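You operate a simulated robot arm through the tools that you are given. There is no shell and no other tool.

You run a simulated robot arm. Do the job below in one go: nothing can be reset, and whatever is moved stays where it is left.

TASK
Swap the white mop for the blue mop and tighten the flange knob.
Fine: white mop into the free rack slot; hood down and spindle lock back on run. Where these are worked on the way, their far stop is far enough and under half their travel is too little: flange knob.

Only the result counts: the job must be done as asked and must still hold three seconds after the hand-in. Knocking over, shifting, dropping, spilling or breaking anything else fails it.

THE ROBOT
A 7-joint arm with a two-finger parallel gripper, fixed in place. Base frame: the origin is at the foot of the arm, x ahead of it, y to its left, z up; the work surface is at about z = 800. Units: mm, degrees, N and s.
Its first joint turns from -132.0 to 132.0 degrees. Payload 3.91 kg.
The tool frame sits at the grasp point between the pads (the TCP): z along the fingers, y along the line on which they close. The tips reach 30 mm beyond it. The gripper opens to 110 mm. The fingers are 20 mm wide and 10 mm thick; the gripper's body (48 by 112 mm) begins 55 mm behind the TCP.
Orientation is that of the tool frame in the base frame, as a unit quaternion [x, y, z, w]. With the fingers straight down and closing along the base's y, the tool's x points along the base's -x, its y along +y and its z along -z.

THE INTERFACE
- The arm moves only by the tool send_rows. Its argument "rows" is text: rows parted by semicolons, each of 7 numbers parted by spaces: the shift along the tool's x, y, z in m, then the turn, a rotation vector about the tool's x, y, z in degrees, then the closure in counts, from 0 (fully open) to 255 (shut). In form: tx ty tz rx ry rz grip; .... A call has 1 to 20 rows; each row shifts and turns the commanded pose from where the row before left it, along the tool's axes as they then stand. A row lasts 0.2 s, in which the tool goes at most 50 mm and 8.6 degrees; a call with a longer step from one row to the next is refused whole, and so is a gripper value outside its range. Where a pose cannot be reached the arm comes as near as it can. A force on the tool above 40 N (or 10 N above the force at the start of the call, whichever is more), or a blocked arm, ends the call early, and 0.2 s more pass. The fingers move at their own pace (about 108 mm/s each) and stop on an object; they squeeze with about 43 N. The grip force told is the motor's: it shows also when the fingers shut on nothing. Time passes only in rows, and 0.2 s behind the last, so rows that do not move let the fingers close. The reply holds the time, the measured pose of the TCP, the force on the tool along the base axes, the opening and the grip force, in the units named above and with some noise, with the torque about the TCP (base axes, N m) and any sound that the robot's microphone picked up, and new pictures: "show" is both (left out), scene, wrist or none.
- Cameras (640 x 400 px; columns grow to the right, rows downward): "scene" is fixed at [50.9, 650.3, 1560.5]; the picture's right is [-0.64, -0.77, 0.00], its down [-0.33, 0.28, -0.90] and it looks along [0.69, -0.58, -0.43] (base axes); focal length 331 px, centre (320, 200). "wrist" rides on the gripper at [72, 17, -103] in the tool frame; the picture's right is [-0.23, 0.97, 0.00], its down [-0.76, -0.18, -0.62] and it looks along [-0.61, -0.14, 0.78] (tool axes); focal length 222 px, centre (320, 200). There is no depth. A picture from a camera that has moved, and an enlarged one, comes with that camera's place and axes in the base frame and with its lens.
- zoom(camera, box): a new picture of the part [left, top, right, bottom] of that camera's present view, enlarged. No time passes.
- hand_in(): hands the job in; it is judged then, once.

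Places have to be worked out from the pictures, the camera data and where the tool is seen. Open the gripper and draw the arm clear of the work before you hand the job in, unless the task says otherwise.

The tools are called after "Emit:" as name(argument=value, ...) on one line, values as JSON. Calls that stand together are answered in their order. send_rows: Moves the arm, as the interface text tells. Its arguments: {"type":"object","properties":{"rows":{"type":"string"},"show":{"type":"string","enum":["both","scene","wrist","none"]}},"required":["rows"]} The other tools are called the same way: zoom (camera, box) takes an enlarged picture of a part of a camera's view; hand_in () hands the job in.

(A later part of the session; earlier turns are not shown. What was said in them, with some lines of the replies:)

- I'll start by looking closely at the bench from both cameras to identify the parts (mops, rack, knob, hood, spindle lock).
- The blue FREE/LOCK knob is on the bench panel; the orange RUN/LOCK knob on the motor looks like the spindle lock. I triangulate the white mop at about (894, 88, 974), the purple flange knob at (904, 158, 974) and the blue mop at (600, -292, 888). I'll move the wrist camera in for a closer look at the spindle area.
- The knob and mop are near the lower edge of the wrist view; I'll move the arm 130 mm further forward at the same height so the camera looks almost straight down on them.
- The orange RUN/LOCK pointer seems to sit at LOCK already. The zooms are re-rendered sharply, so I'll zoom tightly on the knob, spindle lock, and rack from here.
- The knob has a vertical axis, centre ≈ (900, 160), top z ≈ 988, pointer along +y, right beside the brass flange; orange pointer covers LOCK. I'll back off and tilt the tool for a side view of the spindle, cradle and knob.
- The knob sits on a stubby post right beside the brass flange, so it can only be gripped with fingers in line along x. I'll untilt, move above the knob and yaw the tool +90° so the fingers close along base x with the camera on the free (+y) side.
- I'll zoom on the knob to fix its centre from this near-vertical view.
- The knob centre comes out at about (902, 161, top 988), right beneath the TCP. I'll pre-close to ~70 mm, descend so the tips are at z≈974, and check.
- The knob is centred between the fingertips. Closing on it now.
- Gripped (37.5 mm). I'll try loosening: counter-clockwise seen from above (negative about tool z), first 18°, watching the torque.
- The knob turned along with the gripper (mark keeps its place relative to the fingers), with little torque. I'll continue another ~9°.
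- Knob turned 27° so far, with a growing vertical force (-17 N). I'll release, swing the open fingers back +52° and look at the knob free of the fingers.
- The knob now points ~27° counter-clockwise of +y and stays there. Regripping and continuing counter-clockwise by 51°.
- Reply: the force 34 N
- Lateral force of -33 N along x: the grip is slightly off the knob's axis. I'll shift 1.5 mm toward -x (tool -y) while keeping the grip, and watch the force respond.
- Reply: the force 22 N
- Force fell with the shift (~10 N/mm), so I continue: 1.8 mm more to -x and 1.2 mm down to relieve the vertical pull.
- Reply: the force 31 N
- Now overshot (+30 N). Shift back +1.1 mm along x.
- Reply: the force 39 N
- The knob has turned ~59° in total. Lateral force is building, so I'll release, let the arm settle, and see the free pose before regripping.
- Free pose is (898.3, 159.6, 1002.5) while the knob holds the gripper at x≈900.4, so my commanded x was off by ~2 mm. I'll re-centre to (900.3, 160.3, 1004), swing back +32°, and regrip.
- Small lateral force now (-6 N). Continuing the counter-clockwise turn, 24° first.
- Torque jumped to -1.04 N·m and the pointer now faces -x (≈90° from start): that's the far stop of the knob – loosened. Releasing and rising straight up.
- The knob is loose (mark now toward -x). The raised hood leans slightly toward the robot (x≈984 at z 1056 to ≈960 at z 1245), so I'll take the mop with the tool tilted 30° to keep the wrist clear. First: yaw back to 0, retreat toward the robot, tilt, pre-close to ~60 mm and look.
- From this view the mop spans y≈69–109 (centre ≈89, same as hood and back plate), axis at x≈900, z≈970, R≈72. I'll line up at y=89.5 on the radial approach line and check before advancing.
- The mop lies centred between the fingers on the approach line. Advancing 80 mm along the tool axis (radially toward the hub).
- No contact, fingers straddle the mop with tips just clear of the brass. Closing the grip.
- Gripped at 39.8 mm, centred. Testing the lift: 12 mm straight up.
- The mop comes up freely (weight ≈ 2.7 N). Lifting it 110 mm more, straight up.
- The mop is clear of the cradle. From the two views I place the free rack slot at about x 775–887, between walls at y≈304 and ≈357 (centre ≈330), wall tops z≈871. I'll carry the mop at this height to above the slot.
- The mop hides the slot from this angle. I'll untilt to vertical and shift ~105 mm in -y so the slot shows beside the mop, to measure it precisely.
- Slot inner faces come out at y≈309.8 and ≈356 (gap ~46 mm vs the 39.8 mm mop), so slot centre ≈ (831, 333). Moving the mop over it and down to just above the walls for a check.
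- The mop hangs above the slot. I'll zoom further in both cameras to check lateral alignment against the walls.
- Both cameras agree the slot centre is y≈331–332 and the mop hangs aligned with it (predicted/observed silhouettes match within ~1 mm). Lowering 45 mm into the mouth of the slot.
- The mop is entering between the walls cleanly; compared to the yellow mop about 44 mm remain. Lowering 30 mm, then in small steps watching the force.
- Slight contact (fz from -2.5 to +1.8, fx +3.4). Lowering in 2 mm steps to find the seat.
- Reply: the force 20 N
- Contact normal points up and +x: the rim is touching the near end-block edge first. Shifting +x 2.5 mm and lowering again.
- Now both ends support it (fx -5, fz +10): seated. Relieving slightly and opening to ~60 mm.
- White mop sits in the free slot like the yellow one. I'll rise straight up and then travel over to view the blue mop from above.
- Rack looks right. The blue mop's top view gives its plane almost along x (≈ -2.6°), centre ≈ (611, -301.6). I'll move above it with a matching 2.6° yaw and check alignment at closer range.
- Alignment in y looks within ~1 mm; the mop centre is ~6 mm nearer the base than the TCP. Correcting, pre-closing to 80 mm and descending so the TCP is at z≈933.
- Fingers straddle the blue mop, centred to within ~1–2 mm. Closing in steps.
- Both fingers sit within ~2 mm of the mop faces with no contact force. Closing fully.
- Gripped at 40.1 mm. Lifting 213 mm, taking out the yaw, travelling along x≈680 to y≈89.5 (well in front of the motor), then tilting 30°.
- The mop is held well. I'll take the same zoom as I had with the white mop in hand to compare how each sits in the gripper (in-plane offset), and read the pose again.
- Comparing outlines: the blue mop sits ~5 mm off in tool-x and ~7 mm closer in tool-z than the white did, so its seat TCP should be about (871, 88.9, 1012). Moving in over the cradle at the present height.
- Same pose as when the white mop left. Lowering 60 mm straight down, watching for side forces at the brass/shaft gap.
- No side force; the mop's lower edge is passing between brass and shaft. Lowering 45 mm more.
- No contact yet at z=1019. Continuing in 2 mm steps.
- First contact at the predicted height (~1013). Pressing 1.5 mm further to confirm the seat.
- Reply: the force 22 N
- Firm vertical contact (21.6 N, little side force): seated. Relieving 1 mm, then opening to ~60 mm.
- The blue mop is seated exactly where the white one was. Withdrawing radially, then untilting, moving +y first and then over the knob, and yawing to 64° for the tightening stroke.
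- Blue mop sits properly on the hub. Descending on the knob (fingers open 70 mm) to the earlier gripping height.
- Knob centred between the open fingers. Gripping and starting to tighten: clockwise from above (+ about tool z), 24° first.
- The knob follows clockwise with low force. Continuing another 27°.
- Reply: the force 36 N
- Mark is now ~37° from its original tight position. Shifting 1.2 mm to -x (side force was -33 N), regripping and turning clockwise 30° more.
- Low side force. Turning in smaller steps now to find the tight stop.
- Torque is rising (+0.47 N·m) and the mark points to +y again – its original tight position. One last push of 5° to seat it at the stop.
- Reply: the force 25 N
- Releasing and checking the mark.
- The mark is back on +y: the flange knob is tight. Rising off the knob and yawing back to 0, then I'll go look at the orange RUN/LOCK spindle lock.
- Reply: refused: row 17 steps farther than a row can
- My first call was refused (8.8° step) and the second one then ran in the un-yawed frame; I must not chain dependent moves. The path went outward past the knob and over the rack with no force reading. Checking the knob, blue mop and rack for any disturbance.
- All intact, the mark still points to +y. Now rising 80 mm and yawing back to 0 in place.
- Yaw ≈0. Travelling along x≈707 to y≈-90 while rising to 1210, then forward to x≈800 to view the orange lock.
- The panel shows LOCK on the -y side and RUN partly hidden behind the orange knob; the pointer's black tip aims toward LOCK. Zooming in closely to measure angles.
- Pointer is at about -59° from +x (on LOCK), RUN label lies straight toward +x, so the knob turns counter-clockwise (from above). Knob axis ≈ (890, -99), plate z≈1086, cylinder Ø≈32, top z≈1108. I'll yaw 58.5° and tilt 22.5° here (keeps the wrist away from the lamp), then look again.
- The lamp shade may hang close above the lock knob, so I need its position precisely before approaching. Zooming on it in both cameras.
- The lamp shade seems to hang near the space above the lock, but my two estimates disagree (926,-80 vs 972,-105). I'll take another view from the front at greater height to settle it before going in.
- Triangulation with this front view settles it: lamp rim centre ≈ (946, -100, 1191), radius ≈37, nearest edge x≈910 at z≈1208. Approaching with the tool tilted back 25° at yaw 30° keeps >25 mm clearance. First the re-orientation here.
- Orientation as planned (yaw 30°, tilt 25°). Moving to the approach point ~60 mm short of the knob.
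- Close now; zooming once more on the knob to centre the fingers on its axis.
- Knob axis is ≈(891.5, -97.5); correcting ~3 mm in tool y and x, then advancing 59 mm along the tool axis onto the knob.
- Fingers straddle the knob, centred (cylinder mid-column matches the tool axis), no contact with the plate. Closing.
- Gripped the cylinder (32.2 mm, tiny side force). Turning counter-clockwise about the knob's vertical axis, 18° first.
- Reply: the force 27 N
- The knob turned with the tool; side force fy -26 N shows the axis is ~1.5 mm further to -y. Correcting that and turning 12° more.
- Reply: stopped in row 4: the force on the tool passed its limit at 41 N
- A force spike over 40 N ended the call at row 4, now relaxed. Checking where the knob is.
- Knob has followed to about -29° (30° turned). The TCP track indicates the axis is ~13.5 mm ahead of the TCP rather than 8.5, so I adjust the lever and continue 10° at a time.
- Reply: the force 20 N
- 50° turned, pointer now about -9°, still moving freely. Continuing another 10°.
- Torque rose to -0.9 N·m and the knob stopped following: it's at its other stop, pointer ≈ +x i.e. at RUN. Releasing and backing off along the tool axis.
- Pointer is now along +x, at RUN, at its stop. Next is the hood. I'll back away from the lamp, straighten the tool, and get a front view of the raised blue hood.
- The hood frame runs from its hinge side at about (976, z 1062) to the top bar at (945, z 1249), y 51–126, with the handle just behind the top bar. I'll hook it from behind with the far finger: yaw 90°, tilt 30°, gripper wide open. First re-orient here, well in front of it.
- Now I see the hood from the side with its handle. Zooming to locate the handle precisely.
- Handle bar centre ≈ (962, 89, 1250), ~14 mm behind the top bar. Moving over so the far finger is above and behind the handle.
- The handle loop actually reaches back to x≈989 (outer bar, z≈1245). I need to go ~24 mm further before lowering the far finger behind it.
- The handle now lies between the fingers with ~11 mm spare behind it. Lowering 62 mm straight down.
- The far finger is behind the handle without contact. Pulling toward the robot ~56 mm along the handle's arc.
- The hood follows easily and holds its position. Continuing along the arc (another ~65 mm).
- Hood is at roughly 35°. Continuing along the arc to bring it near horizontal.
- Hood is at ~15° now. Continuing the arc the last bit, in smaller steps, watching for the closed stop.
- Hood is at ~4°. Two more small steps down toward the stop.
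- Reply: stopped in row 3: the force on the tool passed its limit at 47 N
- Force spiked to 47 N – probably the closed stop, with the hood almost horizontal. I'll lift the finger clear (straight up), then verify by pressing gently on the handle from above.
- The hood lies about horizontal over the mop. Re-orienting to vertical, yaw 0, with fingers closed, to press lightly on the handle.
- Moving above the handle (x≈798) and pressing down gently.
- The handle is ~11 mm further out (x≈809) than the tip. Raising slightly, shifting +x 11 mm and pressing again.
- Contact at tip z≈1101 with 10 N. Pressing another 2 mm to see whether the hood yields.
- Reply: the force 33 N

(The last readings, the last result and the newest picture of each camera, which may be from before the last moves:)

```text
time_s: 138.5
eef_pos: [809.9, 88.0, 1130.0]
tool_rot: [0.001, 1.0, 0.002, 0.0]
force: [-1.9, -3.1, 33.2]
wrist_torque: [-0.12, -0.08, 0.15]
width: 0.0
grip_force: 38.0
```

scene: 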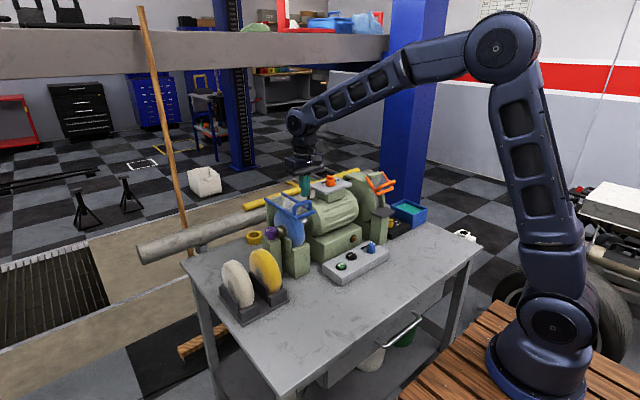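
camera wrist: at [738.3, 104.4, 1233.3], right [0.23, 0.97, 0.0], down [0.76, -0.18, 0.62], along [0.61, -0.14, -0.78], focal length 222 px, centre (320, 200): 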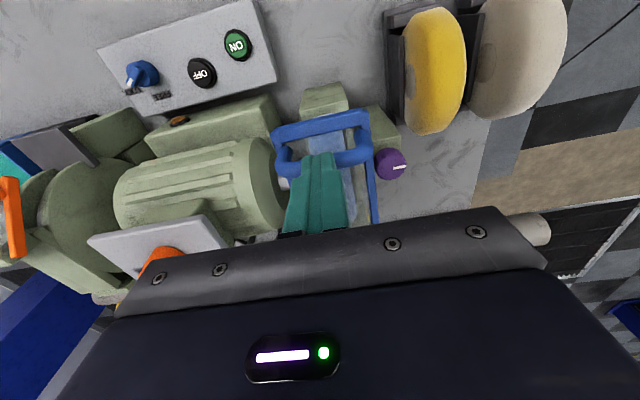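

Force climbs to 33 N with no travel: the hood is on its closed stop. Rising off it and backing the arm clear, gripper open.

Emit:
send_rows(rows="0 0 -0.02 0 0 0 255; 0 0 -0.045 0 0 0 255; 0 0 -0.045 0 0 0 255; 0 0 -0.04 0 0 0 255; 0.045 0 -0.01 0 0 0 0; 0.045 0 -0.01 0 0 0 0; 0.045 0 -0.01 0 0 0 0; 0.045 0 -0.01 0 0 0 0; 0 0 0 0 0 0 0; 0 0 0 0 0 0 0", show="both")

Emit:
zoom(camera="scene", box=[240, 170, 360, 260])

Emit:
zoom(camera="scene", box=[205, 215, 315, 325])

Emit:
zoom(camera="wrist", box=[180, 60, 460, 240])

```text
time_s: 140.7
eef_pos: [629.4, 85.3, 1318.2]
tool_rot: [0.001, 1.0, 0.002, -0.001]
force: [-0.5, -0.6, 0.2]
wrist_torque: [-0.01, 0.03, 0.01]
width: 109.9
grip_force: 0.1
camera wrist: at [557.9, 101.8, 1420.8], right [0.23, 0.97, 0.0], down [0.76, -0.18, 0.62], along [0.61, -0.14, -0.78], focal length 222 px, centre (320, 200)
```

scene: 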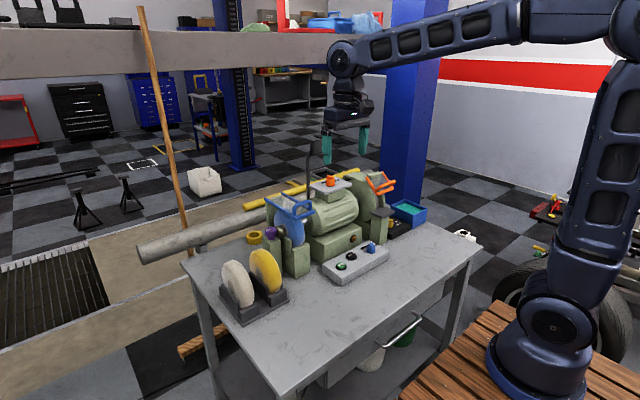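
wrist: 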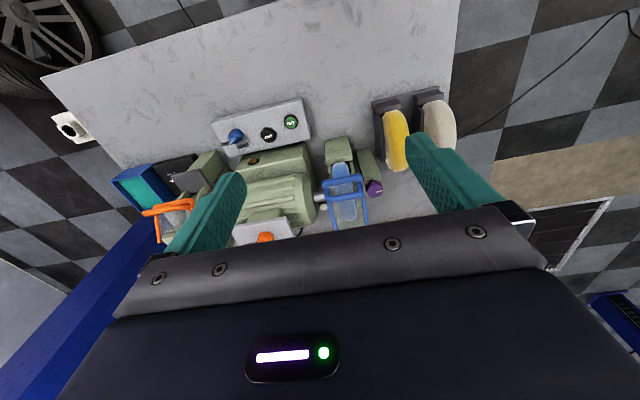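

```text
4.44 times, centred on (300, 215) of scene
camera zoom: at [50.9, 650.3, 1560.5], right [-0.64, -0.77, 0.0], down [-0.33, 0.28, -0.9], along [0.69, -0.58, -0.43], focal length 1471 px, centre (409, 133)
```

zoom: 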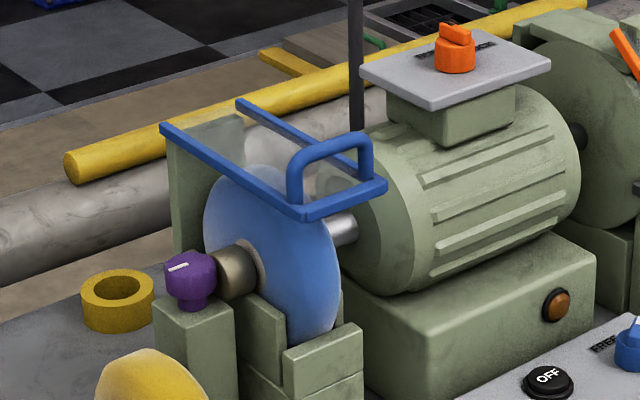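

```text
3.64 times, centred on (260, 270) of scene
camera zoom: at [50.9, 650.3, 1560.5], right [-0.64, -0.77, 0.0], down [-0.33, 0.28, -0.9], along [0.69, -0.58, -0.43], focal length 1204 px, centre (538, -54)
```

zoom: 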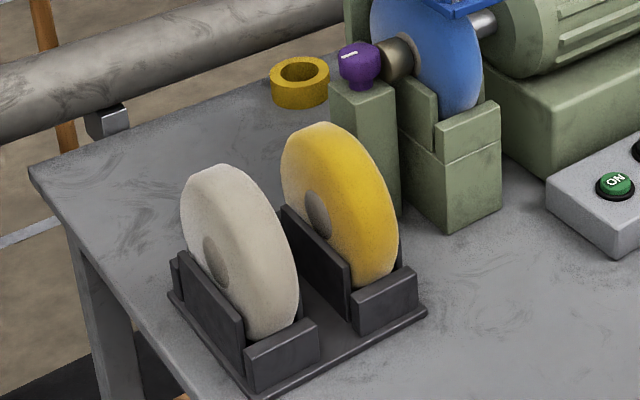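

```text
2.22 times, centred on (320, 150) of wrist
camera zoom: at [557.9, 101.8, 1420.8], right [0.23, 0.97, 0.0], down [0.76, -0.18, 0.62], along [0.61, -0.14, -0.78], focal length 494 px, centre (320, 311)
```

zoom: 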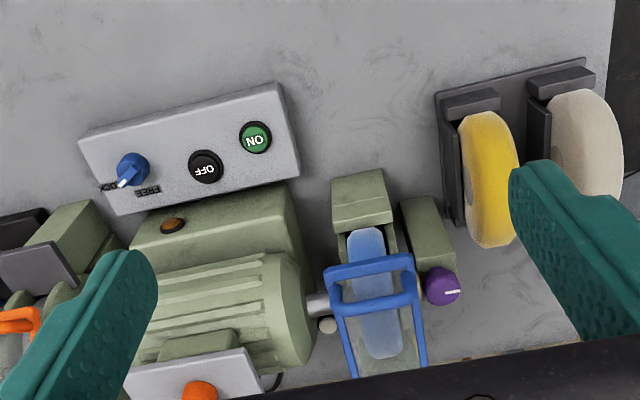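

Everything looks in place. Final check: same zoom windows as at the start for the flange knob and the spindle lock.

Emit:
zoom(camera="scene", box=[255, 222, 300, 250])

Emit:
zoom(camera="scene", box=[310, 170, 360, 200])

Emit:
zoom(camera="scene", box=[350, 160, 450, 260])

```text
14.22 times, centred on (278, 236) of scene
camera zoom: at [50.9, 650.3, 1560.5], right [-0.64, -0.77, 0.0], down [-0.33, 0.28, -0.9], along [0.69, -0.58, -0.43], focal length 4708 px, centre (924, -312)
```

zoom: 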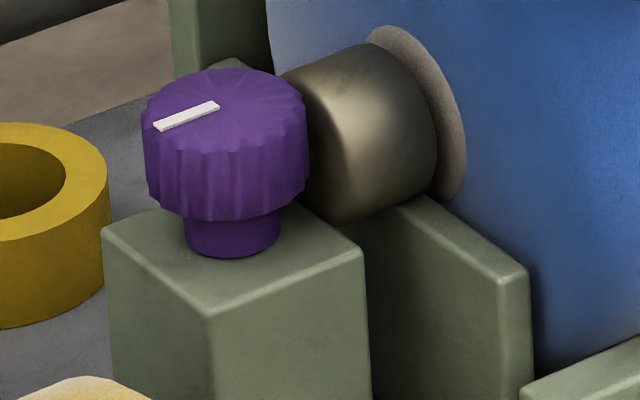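

```text
12.80 times, centred on (335, 185) of scene
camera zoom: at [50.9, 650.3, 1560.5], right [-0.64, -0.77, 0.0], down [-0.33, 0.28, -0.9], along [0.69, -0.58, -0.43], focal length 4237 px, centre (128, 392)
```

zoom: 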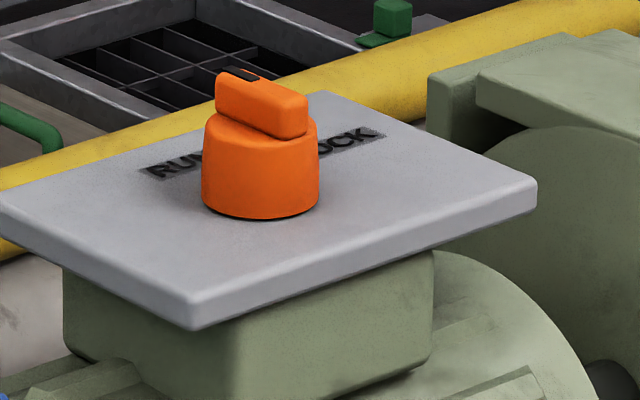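

```text
4.00 times, centred on (400, 210) of scene
camera zoom: at [50.9, 650.3, 1560.5], right [-0.64, -0.77, 0.0], down [-0.33, 0.28, -0.9], along [0.69, -0.58, -0.43], focal length 1324 px, centre (0, 160)
```

zoom: 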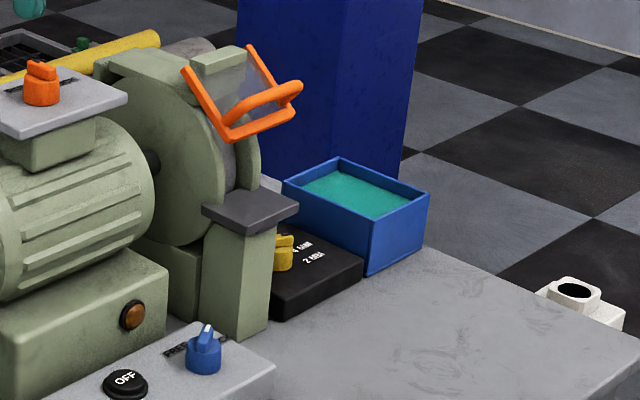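

The flange knob mark matches its original tight position. The spindle lock points to RUN, and the hood is down on its stop. The blue mop is on the spindle and the white mop is in the free rack slot. Other items look unmoved, and the arm is clear with the gripper open, so I'm handing in.

Emit:
hand_in()

```text
The job is handed in.
```

The job is handed in: the blue mop is on the spindle, and the flange knob is tight again.

- **Mops:** The white mop is in the free rack slot next to the yellow one. The blue mop seated firmly on the spindle where the white one had been.
- **Flange knob:** I loosened it to its far stop (about 90°) for the swap. I then turned it back until its mark matched the original tight position.
- **Spindle lock:** It was on LOCK, so I turned it to its other stop, where the pointer sits at RUN.
- **Hood:** It is down on its stop. Pressing on the handle with about 33 N did not move it further.

**One unplanned move:** A refused call left the tool still turned, and the next move sent the gripper off the knob and over the rack. No force registered, and close-ups afterwards showed nothing had been disturbed.

The arm was clear of the work with the gripper open when I handed in.
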